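You operate a simulated robot arm through the tools that you are given. There is no shell and no other tool.

The job below is to be done with a simulated robot arm. You get a single attempt, and the scene is never put back.

## Task
Wipe the dust mark off the light box with the rag.
Fine: Switch the light off for it and on again; put the rag back on the cabinet shelf. What is to be rubbed or washed off counts as gone when no trace of it is left.

Only the result counts: the job must be done as asked and must still hold three seconds after the hand-in. Knocking over, shifting, dropping, spilling or breaking anything else fails it.

## Robot
A 6-joint arm with a two-finger gripper, fixed in place. Base frame: the origin is on the floor under the middle of its stand, x ahead of it, y to its left, z up. Units: m, rad, N and s.
It reaches about 1.572 m from its shoulder. Its first joint turns from -2.897 to 2.897 rad. Payload 2.45 kg.
The tool frame sits at the grasp point between the pads (the TCP): z along the fingers, y along the line on which they close. The tips reach 0.02 m beyond it. The gripper opens to 0.14 m; its body begins 0.168 m behind the TCP.
Orientation is told as [roll, pitch, yaw] about the base's x, y, z axes, in that order, counted from this pose: with the fingers straight down and closing along the base's y, the tool's x points along the base's -x, its y along +y and its z along -z.

## Interface
- The arm moves only by the tool move_arm. Its argument "motion" is a list of rows, each a list of 7 numbers: the shift along the base's x, y, z in m, then the turn, a rotation vector about the base's x, y, z in degrees, then the closure, from 0 (fully open) to 1 (shut). In form: [[tx, ty, tz, rx, ry, rz, gripper], ...]. A call has 1 to 20 rows; each row is the pose to reach, as a shift and turn from the pose commanded when the call began. Each row takes 0.2 s and may step no farther than 0.05 m and 0.15 rad from the row before; otherwise, or with a gripper value out of range, the whole call is refused. A pose out of reach is approached as far as the arm can. The call stops where the force on the tool passes 90 N (or 10 N more than at its start, if that is more) or the arm is blocked; 0.2 s more then pass. Each finger travels about 0.045 m/s and halts on what it meets, pressing with about 21 N; the grip force reading is that of the motor and also rises with nothing between the fingers. The clock runs only during rows and for 0.2 s after the last one: add rows that repeat a pose to give the fingers time. It gives the time, the measured TCP pose, the force on the tool (base axes), the opening and the grip force at its end, in the units of the frame above (readings bear some noise), with the torque about the TCP (base axes, N m) and any sound that the robot's microphone picked up.
- Cameras (640 x 400 px; columns grow to the right, rows downward): "scene" is fixed at [0.0491, -0.6513, 1.9355]; the picture's right is [0.86, -0.51, 0.00], its down [-0.32, -0.54, -0.78] and it looks along [0.39, 0.67, -0.63] (base axes); focal length 333 px, centre (320, 200). "wrist" rides on the gripper at [0.078, 0.011, -0.209] in the tool frame; the picture's right is [-0.14, 0.99, 0.00], its down [-0.92, -0.13, -0.37] and it looks along [-0.37, -0.05, 0.93] (tool axes); focal length 280 px, centre (320, 200). There is no depth. A picture from a camera that has moved, and an enlarged one, comes with that camera's place and axes in the base frame and with its lens.
- snapshot(camera): a new picture of that camera. No time passes.
- enlarge(camera, box): a new picture of the part [left, top, right, bottom] of that camera's present view, enlarged. No time passes.
- hand_in(): hands the job in; it is judged then, once.

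Places have to be worked out from the pictures, the camera data and where the tool is seen. Open the gripper and draw the arm clear of the work before you hand the job in, unless the task says otherwise.

The tools are called by a JSON object that holds its "op" and its "data". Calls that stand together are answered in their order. move_arm: Moves the arm, as the interface text tells. Its arguments: {"type":"object","properties":{"motion":{"type":"array"}},"required":["motion"]} The other tools are called the same way: snapshot (camera) takes a picture; enlarge (camera, box) takes an enlarged picture of a part of a camera's view; hand_in () hands the job in.

At the start:

```text
clock: 0.0
ee_pos: [0.4591, 0.3309, 1.5059]
ee_rot: [0.0, 0.002, -0.001]
wrist_force: [-0.1, 0.3, 0.2]
torque: [0.03, 0.02, 0.02]
grip_width: 0.1399
grasp_force: 0.1
```

scene: 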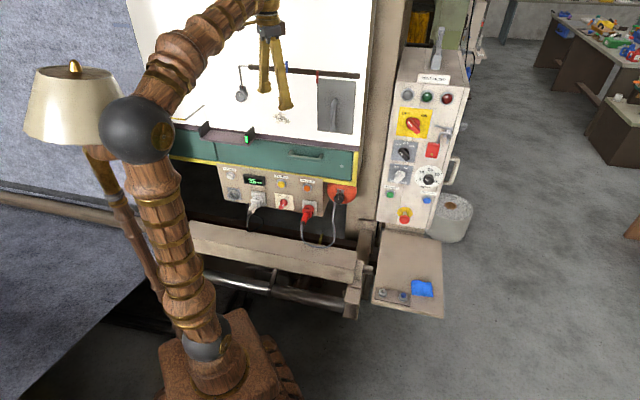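
wrist: 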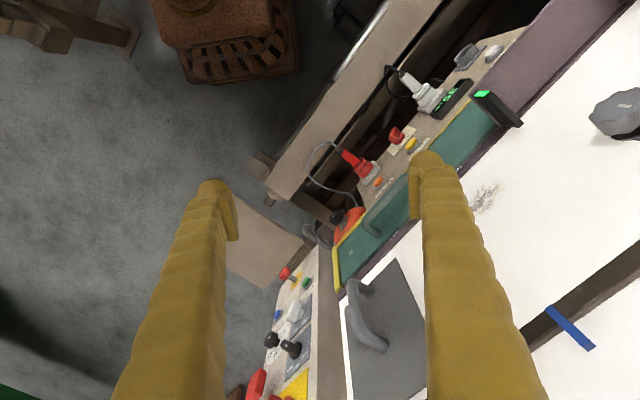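

I'll begin by looking closely at the scene: the light box, the panels and the cabinet shelf.

{"op": "enlarge", "data": {"camera": "scene", "box": [120, 0, 380, 160]}}

{"op": "enlarge", "data": {"camera": "scene", "box": [200, 150, 380, 260]}}

{"op": "enlarge", "data": {"camera": "scene", "box": [360, 20, 500, 240]}}

{"op": "enlarge", "data": {"camera": "scene", "box": [340, 220, 470, 330]}}

{"op": "enlarge", "data": {"camera": "wrist", "box": [320, 0, 640, 400]}}

{"op": "enlarge", "data": {"camera": "wrist", "box": [200, 160, 400, 400]}}

```text
2.46 times, centred on (250, 80) of scene
camera zoom: at [0.0491, -0.6513, 1.9355], right [0.86, -0.51, 0.0], down [-0.32, -0.54, -0.78], along [0.39, 0.67, -0.63], focal length 820 px, centre (492, 495)
```

zoom: 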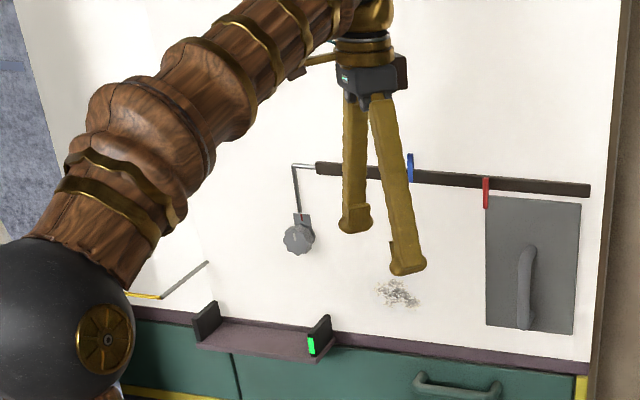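

```text
3.56 times, centred on (290, 205) of scene
camera zoom: at [0.0491, -0.6513, 1.9355], right [0.86, -0.51, 0.0], down [-0.32, -0.54, -0.78], along [0.39, 0.67, -0.63], focal length 1185 px, centre (427, 182)
```

zoom: 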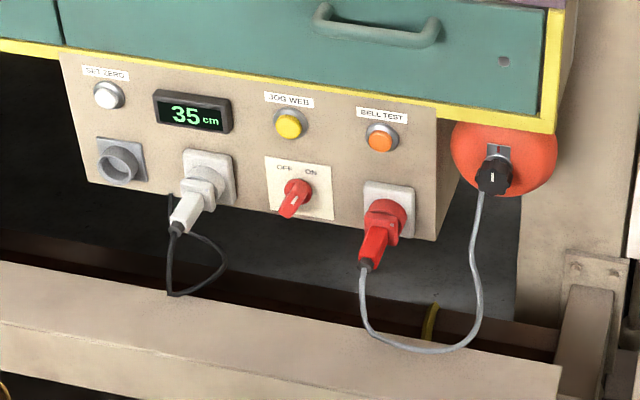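

```text
1.82 times, centred on (430, 130) of scene
camera zoom: at [0.0491, -0.6513, 1.9355], right [0.86, -0.51, 0.0], down [-0.32, -0.54, -0.78], along [0.39, 0.67, -0.63], focal length 606 px, centre (120, 327)
```

zoom: 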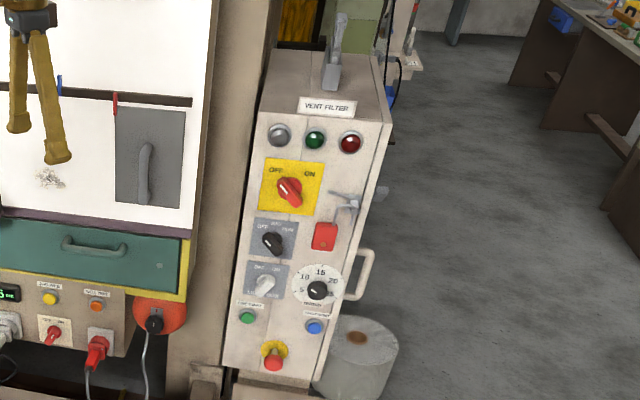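

```text
3.64 times, centred on (405, 275) of scene
camera zoom: at [0.0491, -0.6513, 1.9355], right [0.86, -0.51, 0.0], down [-0.32, -0.54, -0.78], along [0.39, 0.67, -0.63], focal length 1212 px, centre (11, -73)
```

zoom: 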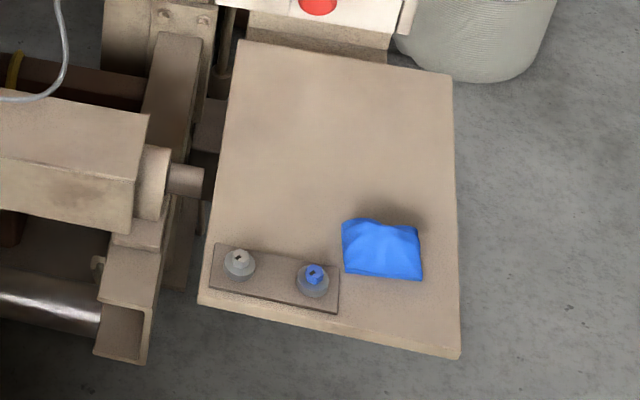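

```text
1.00 times, centred on (480, 200) of wrist (not enlarged: the box is as wide or as high as the picture)
camera zoom: at [0.3804, 0.3428, 1.7148], right [0.14, 0.99, 0.0], down [0.92, -0.13, 0.37], along [0.37, -0.05, -0.93], focal length 280 px, centre (160, 200)
```

zoom: 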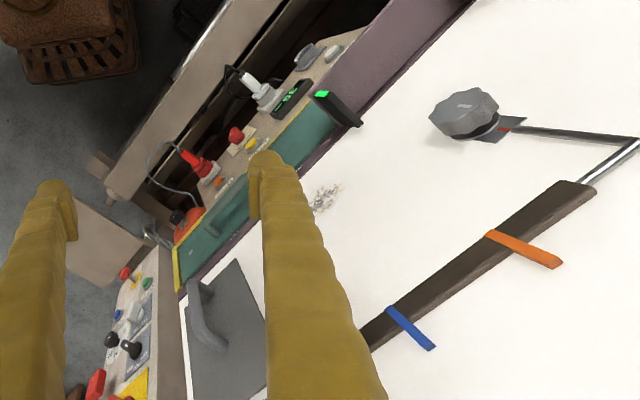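

```text
1.67 times, centred on (300, 280) of wrist
camera zoom: at [0.3804, 0.3428, 1.7148], right [0.14, 0.99, 0.0], down [0.92, -0.13, 0.37], along [0.37, -0.05, -0.93], focal length 467 px, centre (353, 67)
```

zoom: 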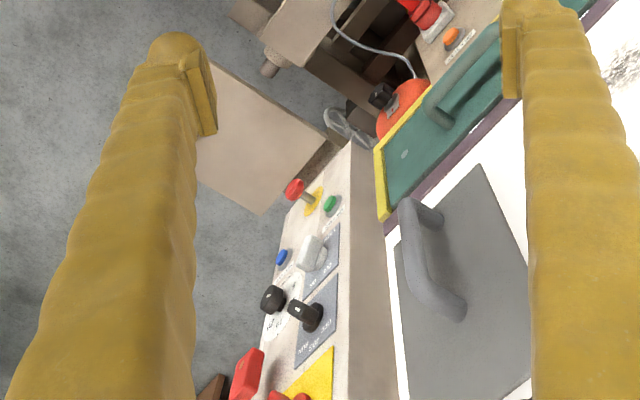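

The controls carry labels I need to read in order to find the light's switch, so I zoom in further on each panel.

{"op": "enlarge", "data": {"camera": "scene", "box": [385, 60, 475, 116]}}

{"op": "enlarge", "data": {"camera": "scene", "box": [380, 100, 460, 150]}}

{"op": "enlarge", "data": {"camera": "scene", "box": [375, 140, 455, 190]}}

{"op": "enlarge", "data": {"camera": "scene", "box": [375, 180, 455, 230]}}

{"op": "enlarge", "data": {"camera": "scene", "box": [215, 160, 295, 210]}}

{"op": "enlarge", "data": {"camera": "scene", "box": [265, 170, 345, 220]}}

{"op": "enlarge", "data": {"camera": "scene", "box": [160, 90, 300, 178]}}

{"op": "enlarge", "data": {"camera": "scene", "box": [400, 0, 500, 70]}}

```text
7.11 times, centred on (430, 88) of scene
camera zoom: at [0.0491, -0.6513, 1.9355], right [0.86, -0.51, 0.0], down [-0.32, -0.54, -0.78], along [0.39, 0.67, -0.63], focal length 2370 px, centre (-462, 996)
```

zoom: 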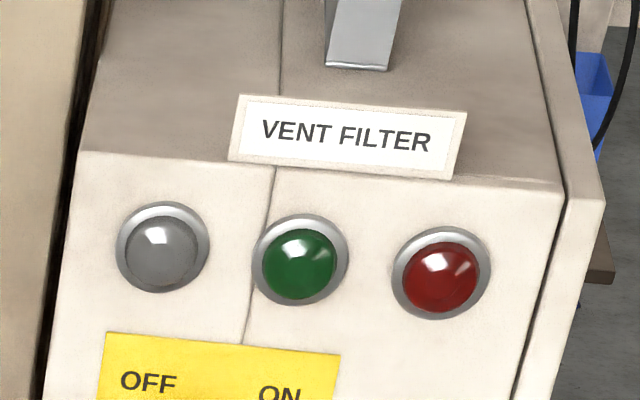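

```text
8.00 times, centred on (420, 125) of scene
camera zoom: at [0.0491, -0.6513, 1.9355], right [0.86, -0.51, 0.0], down [-0.32, -0.54, -0.78], along [0.39, 0.67, -0.63], focal length 2666 px, centre (-480, 800)
```

zoom: 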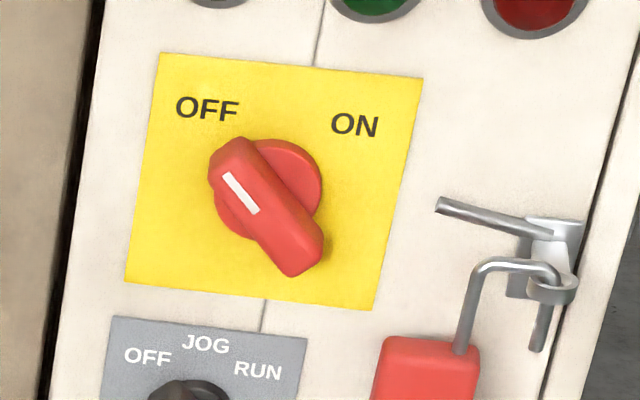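

```text
8.00 times, centred on (415, 165) of scene
camera zoom: at [0.0491, -0.6513, 1.9355], right [0.86, -0.51, 0.0], down [-0.32, -0.54, -0.78], along [0.39, 0.67, -0.63], focal length 2666 px, centre (-440, 480)
```

zoom: 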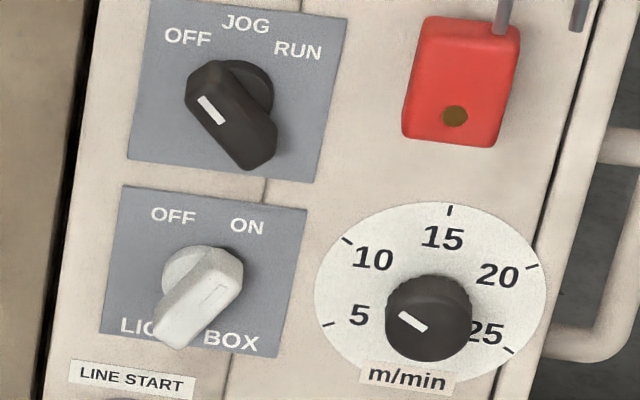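

```text
8.00 times, centred on (415, 205) of scene
camera zoom: at [0.0491, -0.6513, 1.9355], right [0.86, -0.51, 0.0], down [-0.32, -0.54, -0.78], along [0.39, 0.67, -0.63], focal length 2666 px, centre (-440, 160)
```

zoom: 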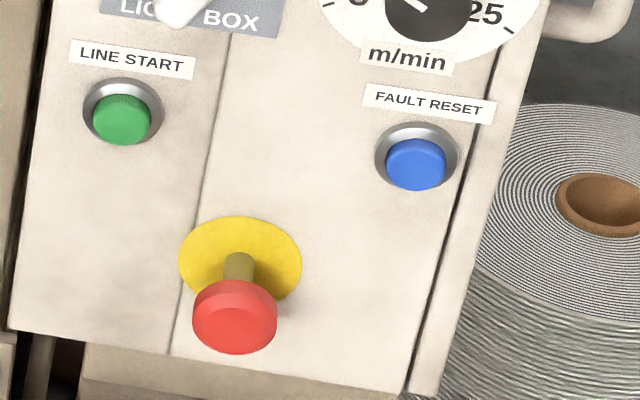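

```text
8.00 times, centred on (255, 185) of scene
camera zoom: at [0.0491, -0.6513, 1.9355], right [0.86, -0.51, 0.0], down [-0.32, -0.54, -0.78], along [0.39, 0.67, -0.63], focal length 2666 px, centre (840, 320)
```

zoom: 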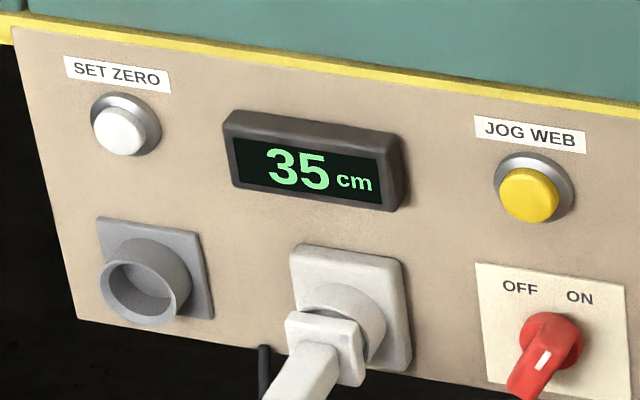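

```text
8.00 times, centred on (305, 195) of scene
camera zoom: at [0.0491, -0.6513, 1.9355], right [0.86, -0.51, 0.0], down [-0.32, -0.54, -0.78], along [0.39, 0.67, -0.63], focal length 2666 px, centre (440, 240)
```

zoom: 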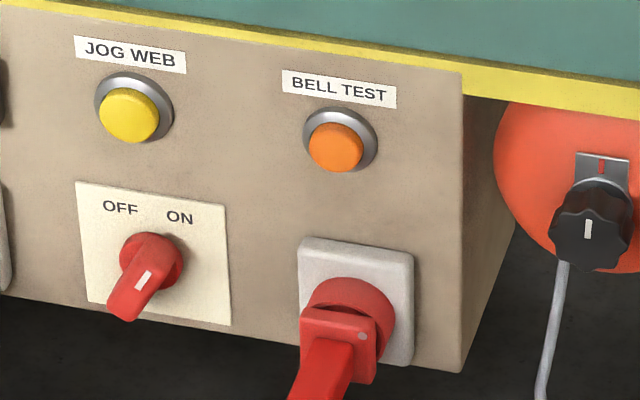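

```text
4.55 times, centred on (230, 134) of scene
camera zoom: at [0.0491, -0.6513, 1.9355], right [0.86, -0.51, 0.0], down [-0.32, -0.54, -0.78], along [0.39, 0.67, -0.63], focal length 1515 px, centre (729, 500)
```

zoom: 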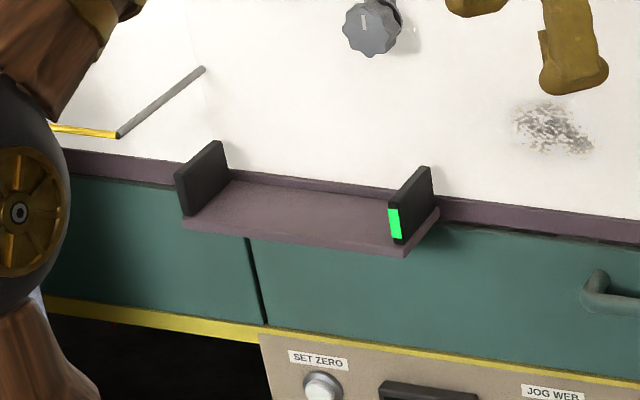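

```text
5.71 times, centred on (450, 35) of scene
camera zoom: at [0.0491, -0.6513, 1.9355], right [0.86, -0.51, 0.0], down [-0.32, -0.54, -0.78], along [0.39, 0.67, -0.63], focal length 1904 px, centre (-423, 1143)
```

zoom: 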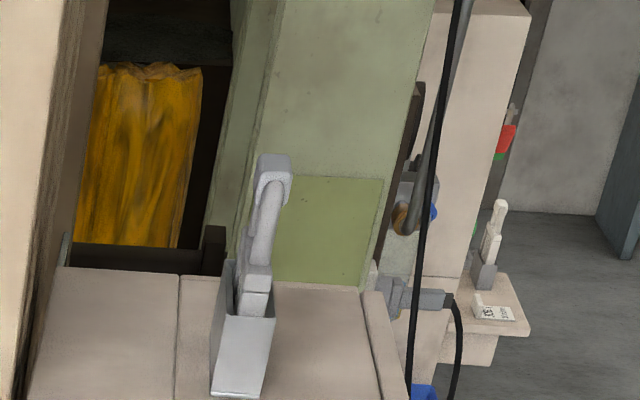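

The white "LIGHT BOX" knob on the cabinet panel is the light's switch, and it points to ON. Triangulating from both pictures, the light box is a vertical plane facing (-0.71,-0.71), about 0.81 m along (0.71,0.71). The dust is near (0.585,0.568,1.31), the knob near (0.954,0.192,1.10) and the shelf top at z≈0.77. I'll start tilting the fingers to horizontal while moving towards the panel, half of the way first.

{"op": "move_arm", "data": {"motion": [[0.0212, -0.0221, -0.0304, 4.545, -4.545, 0, 0], [0.0424, -0.0443, -0.0609, 9.09, -9.09, 0, 0], [0.0636, -0.0664, -0.0913, 13.64, -13.64, 0, 0], [0.0849, -0.0886, -0.1217, 18.18, -18.18, 0, 0], [0.1061, -0.1107, -0.1521, 22.73, -22.73, 0, 0], [0.1273, -0.1329, -0.1826, 27.27, -27.27, 0, 0], [0.1485, -0.155, -0.213, 31.82, -31.82, 0, 0]]}}

{"op": "snapshot", "data": {"camera": "scene"}}

{"op": "snapshot", "data": {"camera": "wrist"}}

```text
clock: 1.6
ee_pos: [0.6044, 0.1762, 1.29]
ee_rot: [0.616, -0.526, -0.172]
wrist_force: [0.7, -0.6, 0.2]
torque: [-0.02, 0.01, -0.03]
grip_width: 0.1401
grasp_force: 0.1
```

```text
taken
```

scene: 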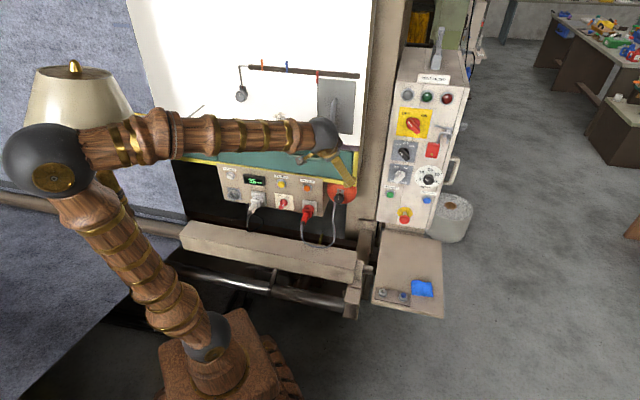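

```text
taken
camera wrist: at [0.432, 0.0933, 1.4047], right [-0.03, 0.82, 0.56], down [0.62, -0.43, 0.66], along [0.78, 0.37, -0.5], focal length 280 px, centre (320, 200)
```

wrist: 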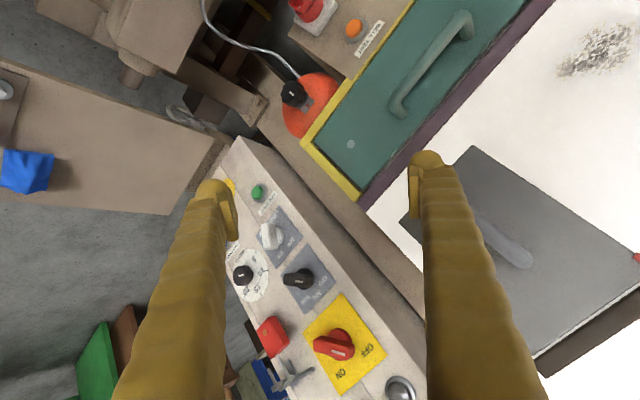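

Everything is clear so far and the elbow moves back without touching anything. I continue the tilt to horizontal facing the panel.

{"op": "move_arm", "data": {"motion": [[0.0212, -0.0221, -0.0304, 4.545, -4.545, 0, 0], [0.0424, -0.0443, -0.0609, 9.09, -9.09, 0, 0], [0.0636, -0.0664, -0.0913, 13.64, -13.64, 0, 0], [0.0849, -0.0886, -0.1217, 18.18, -18.18, 0, 0], [0.1061, -0.1107, -0.1521, 22.73, -22.73, 0, 0], [0.1273, -0.1329, -0.1826, 27.27, -27.27, 0, 0], [0.1485, -0.155, -0.213, 31.82, -31.82, 0, 0]]}}

{"op": "snapshot", "data": {"camera": "scene"}}

{"op": "snapshot", "data": {"camera": "wrist"}}

```text
clock: 3.2
ee_pos: [0.7536, 0.0197, 1.0793]
ee_rot: [1.574, -0.787, -0.787]
wrist_force: [0.7, -0.1, 0.4]
torque: [-0.05, 0.0, 0.0]
grip_width: 0.1401
grasp_force: 0.0
```

```text
taken
```

scene: 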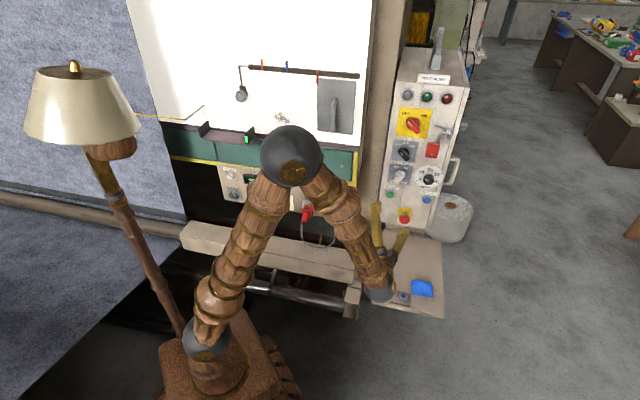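

```text
taken
camera wrist: at [0.5612, -0.0823, 1.0301], right [-0.43, 0.43, 0.8], down [0.26, -0.79, 0.56], along [0.86, 0.45, 0.22], focal length 280 px, centre (320, 200)
```

wrist: 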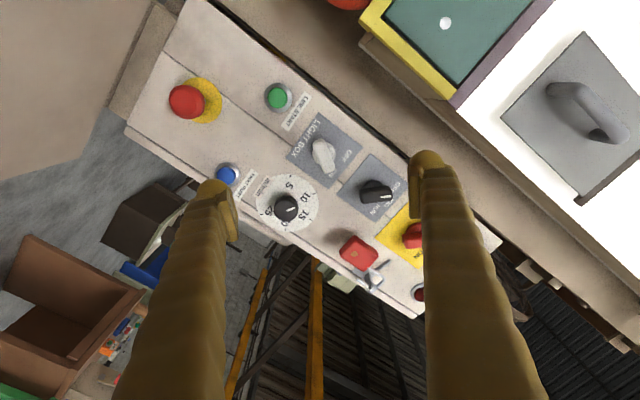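

The tool is now horizontal and the panel is in view. I zoom in on the LIGHT BOX knob.

{"op": "enlarge", "data": {"camera": "wrist", "box": [270, 100, 430, 200]}}

{"op": "enlarge", "data": {"camera": "scene", "box": [375, 140, 455, 190]}}

{"op": "enlarge", "data": {"camera": "scene", "box": [340, 180, 460, 330]}}

```text
4.00 times, centred on (350, 150) of wrist
camera zoom: at [0.5612, -0.0823, 1.0301], right [-0.43, 0.43, 0.8], down [0.26, -0.79, 0.56], along [0.86, 0.45, 0.22], focal length 1122 px, centre (200, 400)
```

zoom: 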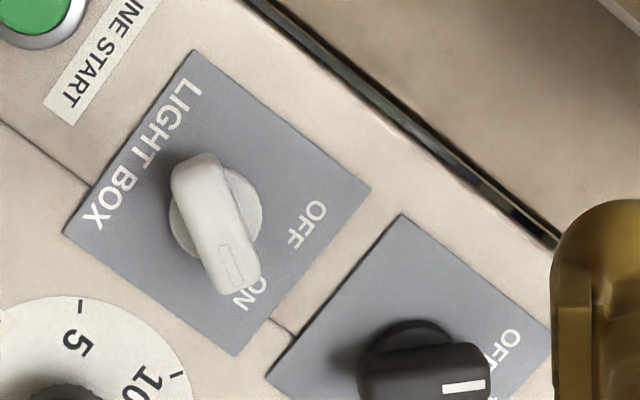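

```text
8.00 times, centred on (415, 165) of scene
camera zoom: at [0.0491, -0.6513, 1.9355], right [0.86, -0.51, 0.0], down [-0.32, -0.54, -0.78], along [0.39, 0.67, -0.63], focal length 2666 px, centre (-440, 480)
```

zoom: 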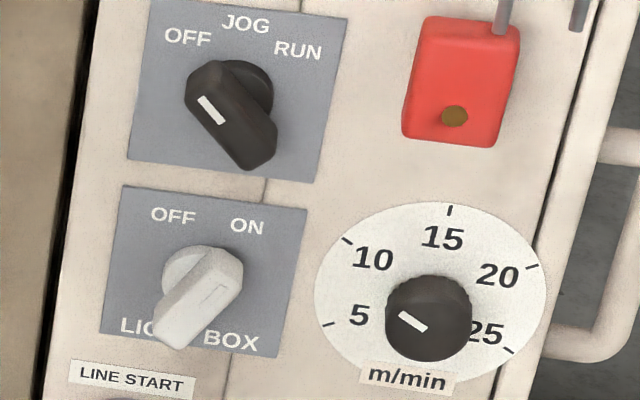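

```text
2.67 times, centred on (400, 255) of scene
camera zoom: at [0.0491, -0.6513, 1.9355], right [0.86, -0.51, 0.0], down [-0.32, -0.54, -0.78], along [0.39, 0.67, -0.63], focal length 889 px, centre (107, 53)
```

zoom: 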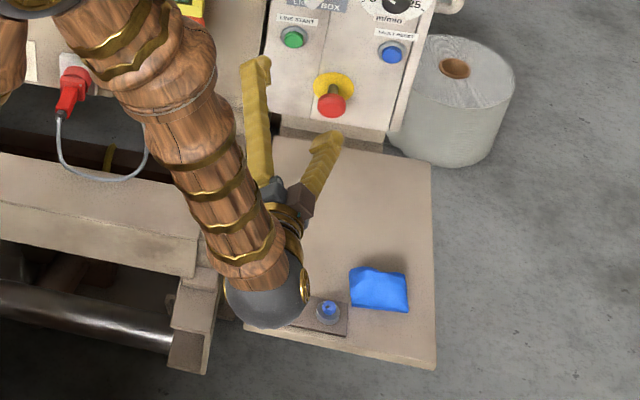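

The knob bar's ends triangulate to (u .524, z 1.081) and (u .549, z 1.126), measuring u along (0.71,-0.71). So it is about 5 cm long, tilted 30° to the right for ON, and its front is about 3 cm off the face (face at v≈0.833). I roll 15° so the fingers close across the bar, narrow the gripper, and approach partway.

{"op": "move_arm", "data": {"motion": [[0.024, 0.0192, 0.0048, -2.1, -2.1, 0, 0.15], [0.048, 0.0385, 0.0096, -4.2, -4.2, 0, 0.3], [0.0721, 0.0577, 0.0144, -6.4, -6.4, 0, 0.45], [0.0961, 0.077, 0.0192, -8.5, -8.5, 0, 0.45], [0.1202, 0.0962, 0.024, -10.6, -10.6, 0, 0.45], [0.1202, 0.0962, 0.024, -10.6, -10.6, 0, 0.45]]}}

{"op": "snapshot", "data": {"camera": "wrist"}}

{"op": "snapshot", "data": {"camera": "scene"}}

```text
clock: 4.6
ee_pos: [0.8741, 0.1197, 1.1012]
ee_rot: [1.57, -1.048, -0.784]
wrist_force: [0.3, -0.1, 0.5]
torque: [0.0, -0.02, 0.01]
grip_width: 0.077
grasp_force: 0.0
```

```text
taken
camera wrist: at [0.6932, 0.0064, 1.0381], right [-0.56, 0.56, 0.61], down [0.14, -0.66, 0.73], along [0.82, 0.5, 0.29], focal length 280 px, centre (320, 200)
```

wrist: 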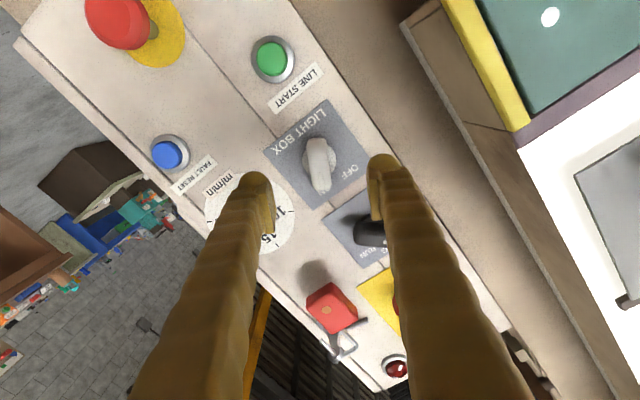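

```text
taken
```

scene: 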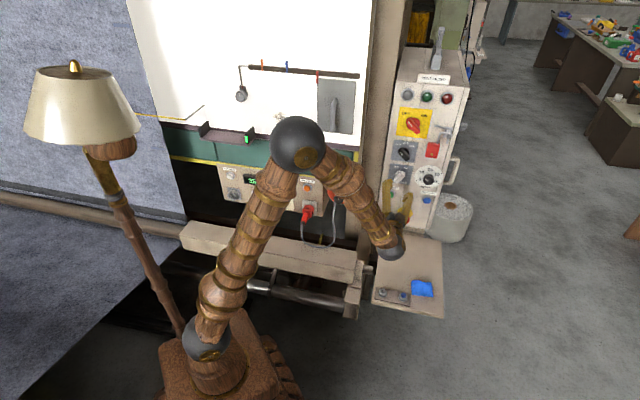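

The knob sits right on the tool axis line (expected image point (320,163)). I'll zoom in to confirm before going in.

{"op": "enlarge", "data": {"camera": "wrist", "box": [240, 100, 400, 200]}}

{"op": "enlarge", "data": {"camera": "scene", "box": [360, 150, 460, 230]}}

```text
4.00 times, centred on (320, 150) of wrist
camera zoom: at [0.6932, 0.0064, 1.0381], right [-0.56, 0.56, 0.61], down [0.14, -0.66, 0.73], along [0.82, 0.5, 0.29], focal length 1122 px, centre (320, 400)
```

zoom: 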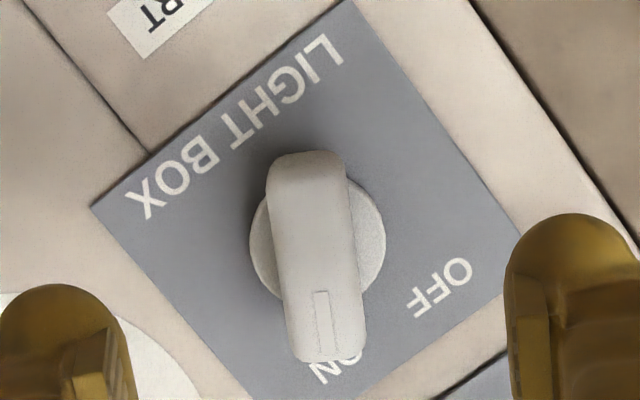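

```text
5.00 times, centred on (410, 190) of scene
camera zoom: at [0.0491, -0.6513, 1.9355], right [0.86, -0.51, 0.0], down [-0.32, -0.54, -0.78], along [0.39, 0.67, -0.63], focal length 1666 px, centre (-130, 250)
```

zoom: 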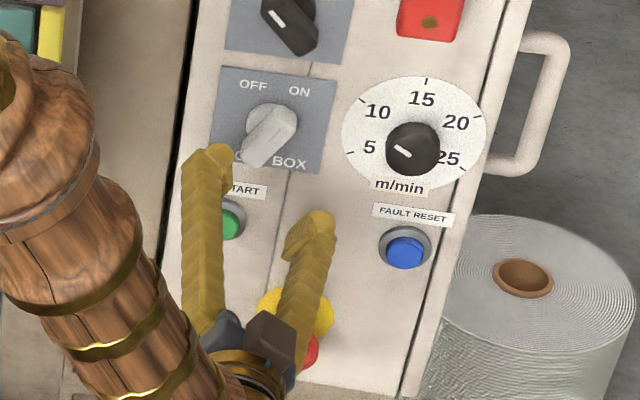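

Bar and tool axis line up within about a millimetre and 2°. I advance 0.092 m along the tool axis, so the tips end about 1.5 cm short of the face, straddling the bar.

{"op": "move_arm", "data": {"motion": [[0.02, 0.02, 0, 0, 0, 0, 0.45], [0.04, 0.04, 0, 0, 0, 0, 0.45], [0.055, 0.055, 0, 0, 0, 0, 0.45], [0.065, 0.065, 0, 0, 0, 0, 0.45], [0.065, 0.065, 0, 0, 0, 0, 0.45]]}}

{"op": "snapshot", "data": {"camera": "wrist"}}

{"op": "enlarge", "data": {"camera": "scene", "box": [360, 130, 460, 210]}}

```text
clock: 5.8
ee_pos: [0.9431, 0.1834, 1.1038]
ee_rot: [1.571, -1.048, -0.784]
wrist_force: [-0.4, 0.5, 0.4]
torque: [-0.03, -0.02, -0.03]
grip_width: 0.0769
grasp_force: 0.2
```

```text
taken
camera wrist: at [0.7613, 0.0705, 1.0411], right [-0.56, 0.56, 0.61], down [0.14, -0.66, 0.73], along [0.82, 0.5, 0.29], focal length 280 px, centre (320, 200)
```

wrist: 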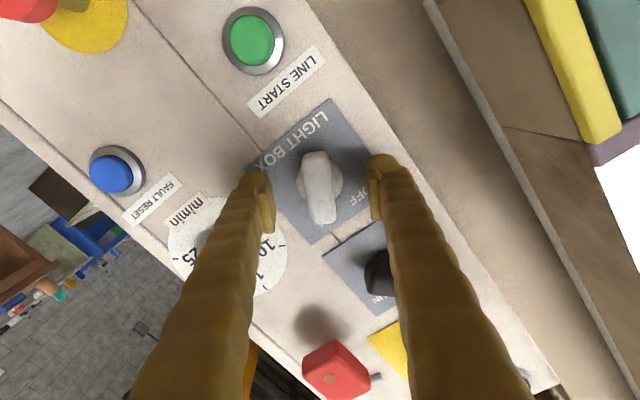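

```text
5.00 times, centred on (410, 170) of scene
camera zoom: at [0.0491, -0.6513, 1.9355], right [0.86, -0.51, 0.0], down [-0.32, -0.54, -0.78], along [0.39, 0.67, -0.63], focal length 1666 px, centre (-130, 350)
```

zoom: 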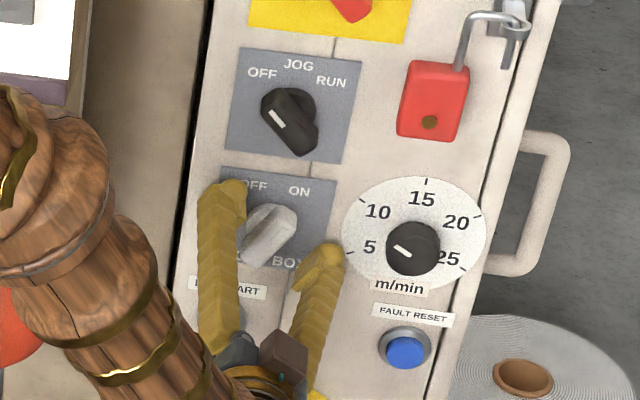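

{"op": "enlarge", "data": {"camera": "wrist", "box": [240, 130, 400, 230]}}

{"op": "enlarge", "data": {"camera": "scene", "box": [390, 155, 438, 195]}}

```text
4.00 times, centred on (320, 180) of wrist
camera zoom: at [0.7613, 0.0705, 1.0411], right [-0.56, 0.56, 0.61], down [0.14, -0.66, 0.73], along [0.82, 0.5, 0.29], focal length 1122 px, centre (320, 280)
```

zoom: 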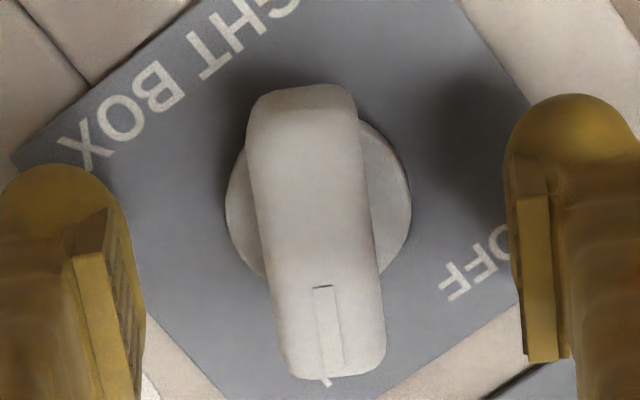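

```text
10.00 times, centred on (414, 175) of scene
camera zoom: at [0.0491, -0.6513, 1.9355], right [0.86, -0.51, 0.0], down [-0.32, -0.54, -0.78], along [0.39, 0.67, -0.63], focal length 3333 px, centre (-620, 450)
```

zoom: 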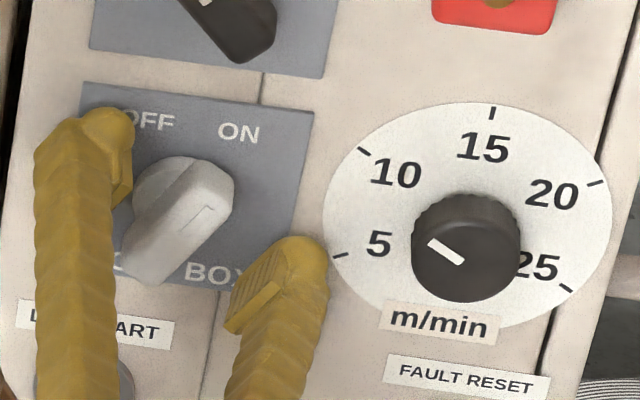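

The fingers straddle the bar well centred, but the tips overlap it by only about 1 cm. I go 5 mm deeper and close on the bar.

{"op": "move_arm", "data": {"motion": [[0.0035, 0.0035, 0, 0, 0, 0, 0.45], [0.0035, 0.0035, 0, 0, 0, 0, 0.6], [0.0035, 0.0035, 0, 0, 0, 0, 0.75], [0.0035, 0.0035, 0, 0, 0, 0, 0.9], [0.0035, 0.0035, 0, 0, 0, 0, 0.9], [0.0035, 0.0035, 0, 0, 0, 0, 0.9]]}}

{"op": "enlarge", "data": {"camera": "wrist", "box": [240, 130, 400, 230]}}

{"op": "enlarge", "data": {"camera": "scene", "box": [390, 155, 438, 195]}}

```text
clock: 7.1
ee_pos: [0.9433, 0.1834, 1.1044]
ee_rot: [1.571, -1.045, -0.785]
wrist_force: [-53.0, -29.5, 9.6]
torque: [0.12, -0.04, 0.36]
grip_width: 0.0216
grasp_force: 29.1
stopped in row 6: the force on the tool passed its limit at 100 N (the readings are from after the stop); the commanded pose is now the measured one
```

```text
4.00 times, centred on (320, 180) of wrist
camera zoom: at [0.761, 0.0705, 1.0413], right [-0.56, 0.56, 0.62], down [0.14, -0.67, 0.73], along [0.82, 0.5, 0.29], focal length 1122 px, centre (320, 280)
```

zoom: 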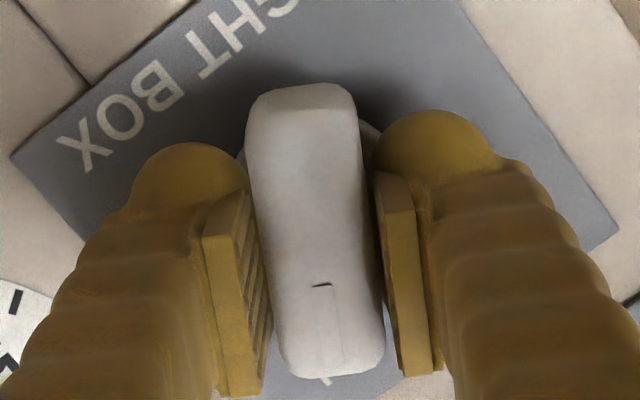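

```text
10.00 times, centred on (414, 175) of scene
camera zoom: at [0.0491, -0.6513, 1.9355], right [0.86, -0.51, 0.0], down [-0.32, -0.54, -0.78], along [0.39, 0.67, -0.63], focal length 3333 px, centre (-620, 450)
```

zoom: 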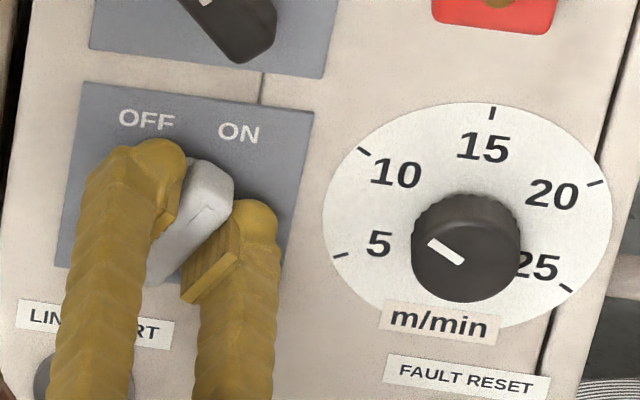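

The tips pressed on the knob's round base while closing (about 58 N axial, opening 2.2 cm on the bar). I loosen a little, back off 4 mm, and grip the bar again.

{"op": "move_arm", "data": {"motion": [[-0.001, -0.001, 0, 0, 0, 0, 0.75], [-0.0028, -0.0028, 0, 0, 0, 0, 0.75], [-0.0028, -0.0028, 0, 0, 0, 0, 0.8], [-0.0028, -0.0028, 0, 0, 0, 0, 0.9], [-0.0028, -0.0028, 0, 0, 0, 0, 0.9], [-0.0028, -0.0028, 0, 0, 0, 0, 0.9]]}}

{"op": "enlarge", "data": {"camera": "wrist", "box": [240, 130, 400, 230]}}

```text
clock: 8.5
ee_pos: [0.9414, 0.1825, 1.1023]
ee_rot: [1.569, -1.046, -0.784]
wrist_force: [4.3, 12.7, 3.3]
torque: [-0.03, -0.03, 0.09]
grip_width: 0.0209
grasp_force: 44.6
```

```text
4.00 times, centred on (320, 180) of wrist
camera zoom: at [0.7598, 0.0696, 1.0409], right [-0.56, 0.56, 0.61], down [0.14, -0.66, 0.73], along [0.82, 0.5, 0.29], focal length 1122 px, centre (320, 280)
```

zoom: 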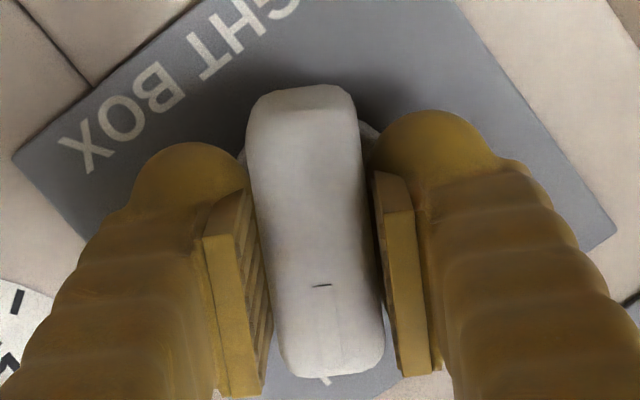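

The grip on the bar is good (2.1 cm) with little residual force. Now I turn it 60° counter-clockwise about the knob's axis, from ON to OFF.

{"op": "move_arm", "data": {"motion": [[0, 0, 0, -5.3, -5.3, 0, 0.9], [0, 0, 0, -10.6, -10.6, 0, 0.9], [0, 0, 0, -15.9, -15.9, 0, 0.9], [0, 0, 0, -21.2, -21.2, 0, 0.9], [0, 0, 0, -26.5, -26.5, 0, 0.9], [0, 0, 0, -31.8, -31.8, 0, 0.9], [0, 0, 0, -37.1, -37.1, 0, 0.9], [0, 0, 0, -42.4, -42.4, 0, 0.9], [0, 0, 0, -42.4, -42.4, 0, 0.9]]}}

{"op": "snapshot", "data": {"camera": "scene"}}

{"op": "snapshot", "data": {"camera": "wrist"}}

```text
clock: 10.3
ee_pos: [0.9501, 0.1789, 1.1181]
ee_rot: [-1.463, -1.17, 2.289]
wrist_force: [-58.6, 35.6, -16.1]
torque: [1.16, 0.08, 0.14]
grip_width: 0.0554
grasp_force: 31.0
out of reach, approached as far as the arm can: row 7, 8
stopped in row 8: the force on the tool passed its limit at 118 N (the readings are from after the stop); the commanded pose is now the measured one
```

```text
taken
```

scene: 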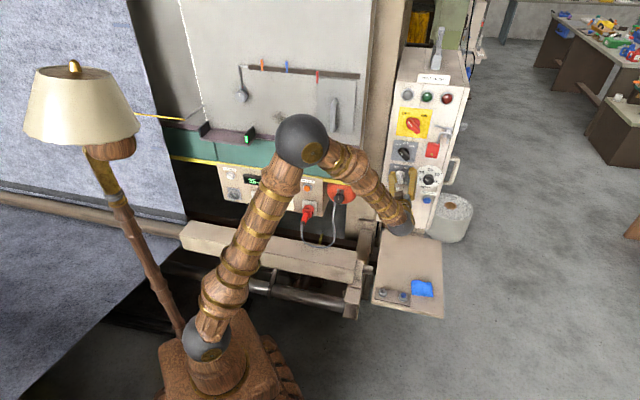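

```text
taken
camera wrist: at [0.8204, 0.0097, 1.0493], right [-0.71, 0.65, -0.26], down [-0.4, -0.08, 0.91], along [0.58, 0.75, 0.32], focal length 280 px, centre (320, 200)
```

wrist: 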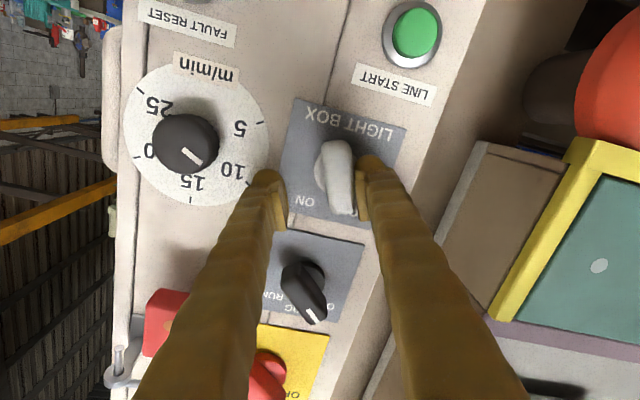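

The light box has gone dark, so the knob reached OFF, though the last of the turn hit a wrist limit and the tool shifted sideways a little. I open the fingers gently and back straight out.

{"op": "move_arm", "data": {"motion": [[0, 0, 0, 0, 0, 0, 0.55], [0, 0, 0, 0, 0, 0, 0.5], [0, 0, 0, 0, 0, 0, 0.5], [-0.0137, -0.0145, 0.0008, 0, 0, 0, 0.5], [-0.0344, -0.0364, 0.002, 0, 0, 0, 0.5], [-0.0618, -0.0654, 0.0035, 0, 0, 0, 0.5], [-0.0893, -0.0945, 0.005, 0, 0, 0, 0.5]]}}

{"op": "snapshot", "data": {"camera": "wrist"}}

{"op": "snapshot", "data": {"camera": "scene"}}

{"op": "enlarge", "data": {"camera": "scene", "box": [370, 70, 466, 230]}}

```text
clock: 11.9
ee_pos: [0.8664, 0.0787, 1.1225]
ee_rot: [-1.459, -1.175, 2.281]
wrist_force: [0.0, -0.6, -0.4]
torque: [0.02, 0.0, -0.02]
grip_width: 0.0702
grasp_force: 0.0
```

```text
taken
camera wrist: at [0.7359, -0.0888, 1.0546], right [-0.71, 0.66, -0.25], down [-0.4, -0.08, 0.91], along [0.58, 0.75, 0.32], focal length 280 px, centre (320, 200)
```

wrist: 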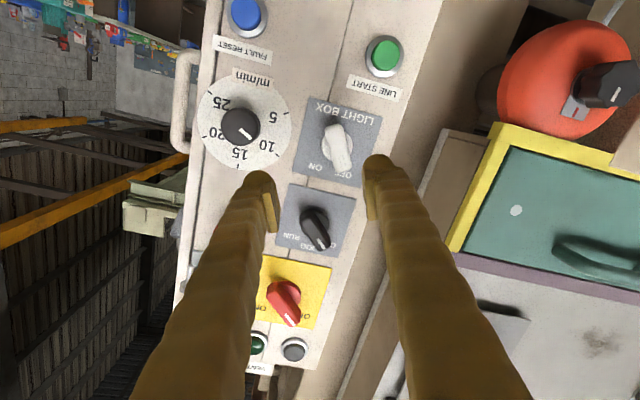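

```text
taken
```

scene: 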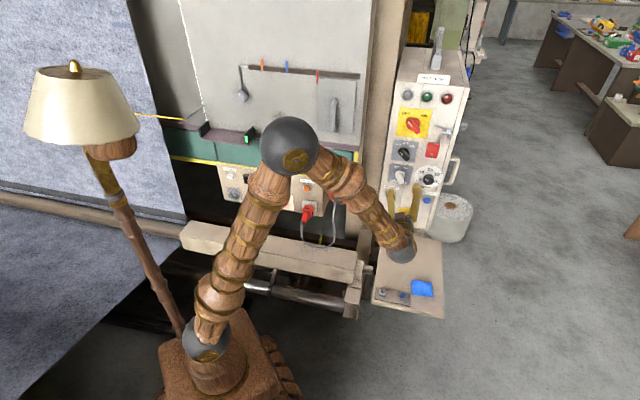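

```text
2.50 times, centred on (418, 150) of scene
camera zoom: at [0.0491, -0.6513, 1.9355], right [0.86, -0.51, 0.0], down [-0.32, -0.54, -0.78], along [0.39, 0.67, -0.63], focal length 833 px, centre (75, 325)
```

zoom: 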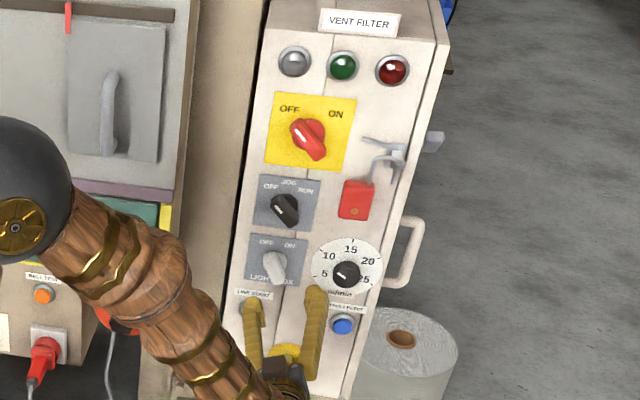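

The light is off. I check the knob's final angle.

{"op": "enlarge", "data": {"camera": "scene", "box": [380, 155, 440, 195]}}

{"op": "enlarge", "data": {"camera": "wrist", "box": [270, 80, 430, 180]}}

{"op": "enlarge", "data": {"camera": "scene", "box": [180, 40, 380, 165]}}

```text
10.00 times, centred on (410, 175) of scene
camera zoom: at [0.0491, -0.6513, 1.9355], right [0.86, -0.51, 0.0], down [-0.32, -0.54, -0.78], along [0.39, 0.67, -0.63], focal length 3333 px, centre (-580, 450)
```

zoom: 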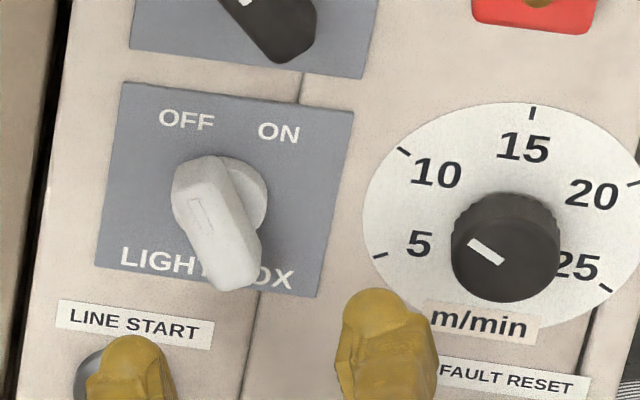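

```text
4.00 times, centred on (350, 130) of wrist
camera zoom: at [0.7359, -0.0888, 1.0546], right [-0.71, 0.66, -0.25], down [-0.4, -0.08, 0.91], along [0.58, 0.75, 0.32], focal length 1122 px, centre (200, 480)
```

zoom: 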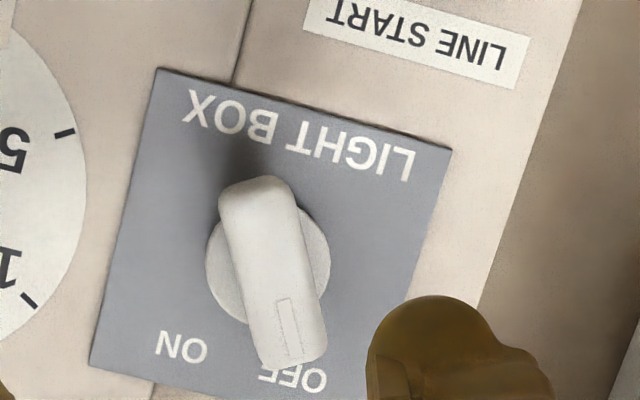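

```text
3.20 times, centred on (280, 102) of scene
camera zoom: at [0.0491, -0.6513, 1.9355], right [0.86, -0.51, 0.0], down [-0.32, -0.54, -0.78], along [0.39, 0.67, -0.63], focal length 1066 px, centre (448, 512)
```

zoom: 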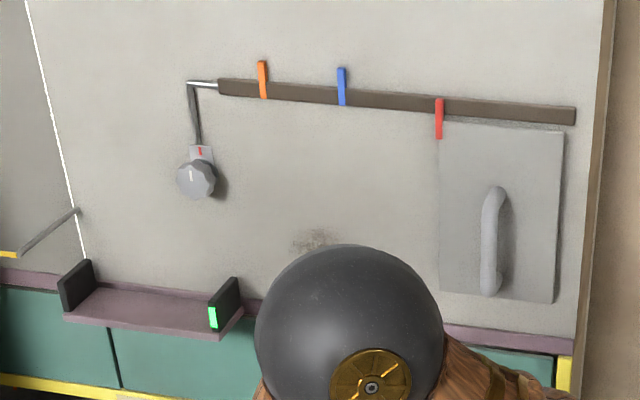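

OFF is confirmed, the light box is dark and nothing else moved. Next I look at the rag, so I bring the fingers back to pointing down above it, around (0.84,-0.14,1.05).

{"op": "move_arm", "data": {"motion": [[-0.0019, -0.0186, -0.0058, -5.32, 5.03, 0, 0.5], [-0.0038, -0.0372, -0.0117, -10.63, 10.05, 0, 0.4], [-0.0058, -0.0558, -0.0175, -15.95, 15.08, 0, 0.3], [-0.0077, -0.0743, -0.0233, -21.27, 20.1, 0, 0.2], [-0.0096, -0.0929, -0.0292, -26.58, 25.13, 0, 0.1], [-0.0115, -0.1115, -0.035, -31.9, 30.15, 0, 0], [-0.0134, -0.1301, -0.0408, -37.22, 35.18, 0, 0], [-0.0153, -0.1487, -0.0467, -42.53, 40.2, 0, 0], [-0.0173, -0.1673, -0.0525, -47.85, 45.23, 0, 0], [-0.0192, -0.1858, -0.0583, -53.17, 50.25, 0, 0], [-0.0211, -0.2044, -0.0642, -58.48, 55.28, 0, 0], [-0.023, -0.223, -0.07, -63.8, 60.3, 0, 0]]}}

{"op": "snapshot", "data": {"camera": "wrist"}}

{"op": "snapshot", "data": {"camera": "scene"}}

```text
clock: 14.5
ee_pos: [0.8413, -0.1461, 1.0537]
ee_rot: [-0.006, 0.004, 1.217]
wrist_force: [-0.2, 0.1, -0.1]
torque: [0.01, -0.01, 0.02]
grip_width: 0.1399
grasp_force: 0.0
```

```text
taken
camera wrist: at [0.8034, -0.214, 1.2629], right [-0.88, 0.47, -0.01], down [0.44, 0.82, 0.37], along [0.18, 0.32, -0.93], focal length 280 px, centre (320, 200)
```

wrist: 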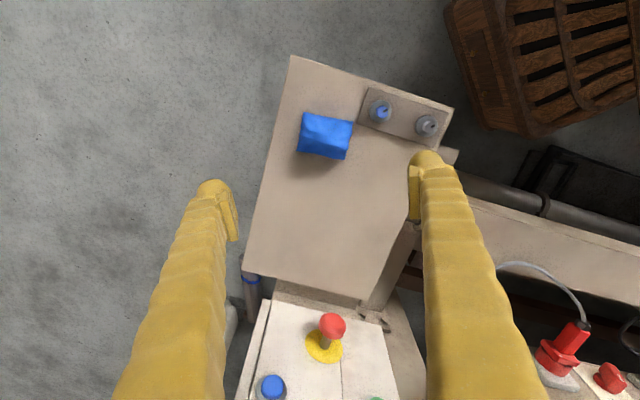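

```text
taken
```

scene: 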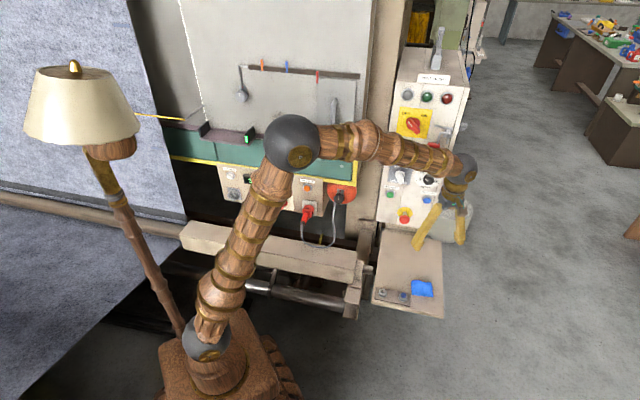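

The rag is below and in view. I zoom in on it and the things near it on the shelf.

{"op": "enlarge", "data": {"camera": "wrist", "box": [260, 60, 460, 185]}}

{"op": "enlarge", "data": {"camera": "scene", "box": [366, 260, 450, 322]}}

```text
3.20 times, centred on (360, 122) of wrist
camera zoom: at [0.8034, -0.214, 1.2629], right [-0.88, 0.47, -0.01], down [0.44, 0.82, 0.37], along [0.18, 0.32, -0.93], focal length 897 px, centre (192, 448)
```

zoom: 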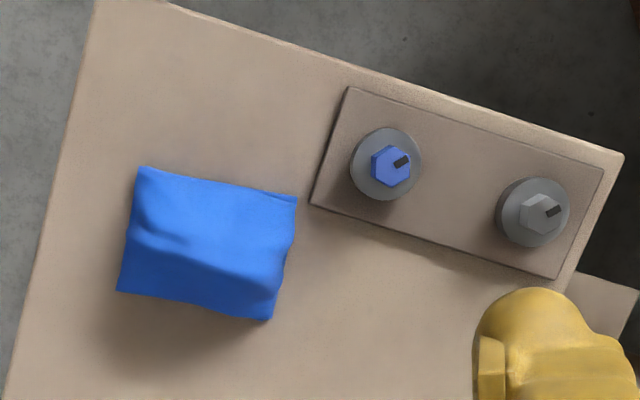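

```text
6.45 times, centred on (408, 291) of scene
camera zoom: at [0.0491, -0.6513, 1.9355], right [0.86, -0.51, 0.0], down [-0.32, -0.54, -0.78], along [0.39, 0.67, -0.63], focal length 2150 px, centre (-248, -387)
```

zoom: 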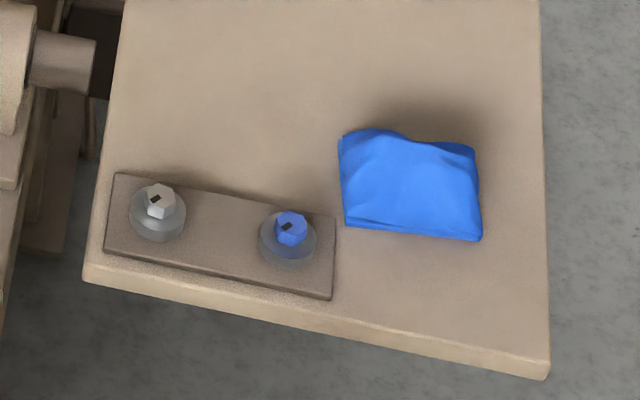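

The rag is about 8 × 6 cm and low, centred near (0.834,-0.148), with the shelf top at z≈0.775. The bolt plate lies close on its long-axis side, so I'll grip across its short axis. I turn the gripper by -108° and lower to z≈0.92 for a better look.

{"op": "move_arm", "data": {"motion": [[-0.0005, -0.0001, -0.0093, 0, 0, -7.71, 0], [-0.001, -0.0003, -0.0186, 0, 0, -15.43, 0], [-0.0016, -0.0004, -0.0279, 0, 0, -23.14, 0], [-0.0021, -0.0006, -0.0371, 0, 0, -30.86, 0], [-0.0026, -0.0007, -0.0464, 0, 0, -38.57, 0], [-0.0031, -0.0009, -0.0557, 0, 0, -46.29, 0], [-0.0036, -0.001, -0.065, 0, 0, -54.0, 0], [-0.0042, -0.0011, -0.0743, 0, 0, -61.71, 0], [-0.0047, -0.0013, -0.0836, 0, 0, -69.43, 0], [-0.0052, -0.0014, -0.0929, 0, 0, -77.14, 0], [-0.0057, -0.0016, -0.1021, 0, 0, -84.86, 0], [-0.0063, -0.0017, -0.1114, 0, 0, -92.57, 0], [-0.0068, -0.0019, -0.1207, 0, 0, -100.29, 0], [-0.0073, -0.002, -0.13, 0, 0, -108.0, 0]]}}

{"op": "snapshot", "data": {"camera": "wrist"}}

{"op": "snapshot", "data": {"camera": "scene"}}

```text
clock: 17.5
ee_pos: [0.8355, -0.1459, 0.9231]
ee_rot: [-0.006, 0.002, -0.672]
wrist_force: [-0.1, -0.8, 0.3]
torque: [-0.01, -0.01, 0.0]
grip_width: 0.1399
grasp_force: 0.1
```

```text
taken
camera wrist: at [0.7818, -0.0893, 1.1328], right [0.72, 0.69, -0.01], down [0.64, -0.67, 0.37], along [0.25, -0.27, -0.93], focal length 280 px, centre (320, 200)
```

wrist: 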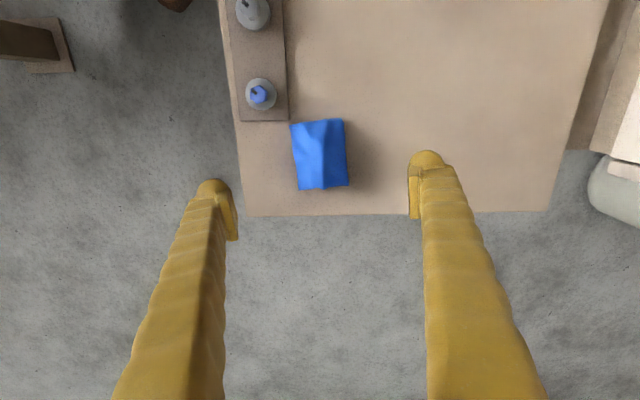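

```text
taken
```

scene: 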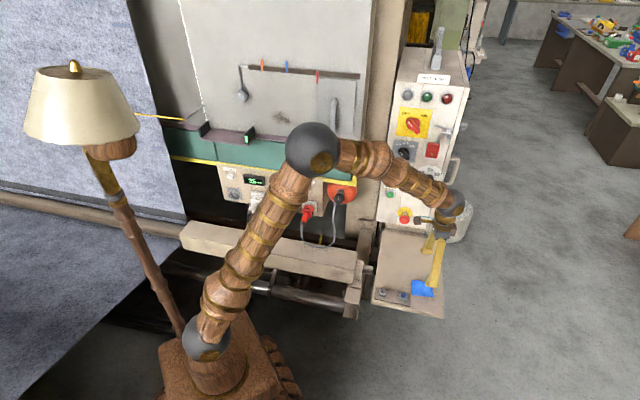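

{"op": "enlarge", "data": {"camera": "wrist", "box": [230, 80, 430, 205]}}

{"op": "enlarge", "data": {"camera": "scene", "box": [366, 200, 476, 322]}}

```text
3.20 times, centred on (330, 142) of wrist
camera zoom: at [0.7818, -0.0893, 1.1328], right [0.72, 0.69, -0.01], down [0.64, -0.67, 0.37], along [0.25, -0.27, -0.93], focal length 897 px, centre (288, 384)
```

zoom: 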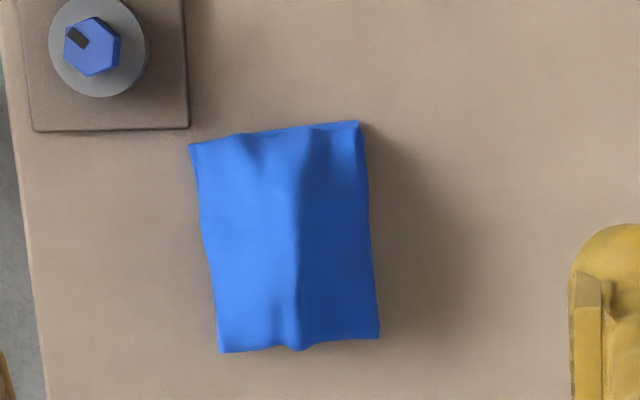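

```text
3.28 times, centred on (421, 261) of scene
camera zoom: at [0.0491, -0.6513, 1.9355], right [0.86, -0.51, 0.0], down [-0.32, -0.54, -0.78], along [0.39, 0.67, -0.63], focal length 1093 px, centre (-11, 0)
```

zoom: 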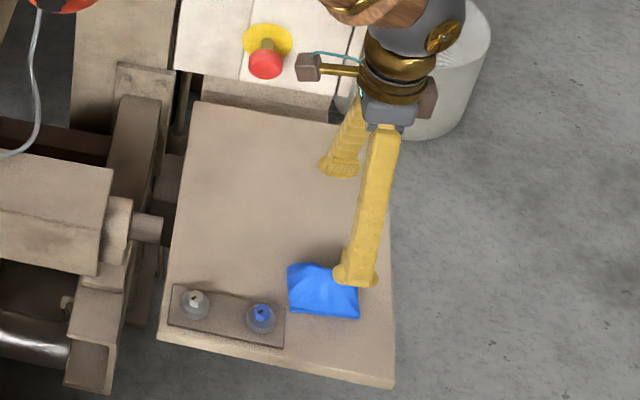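

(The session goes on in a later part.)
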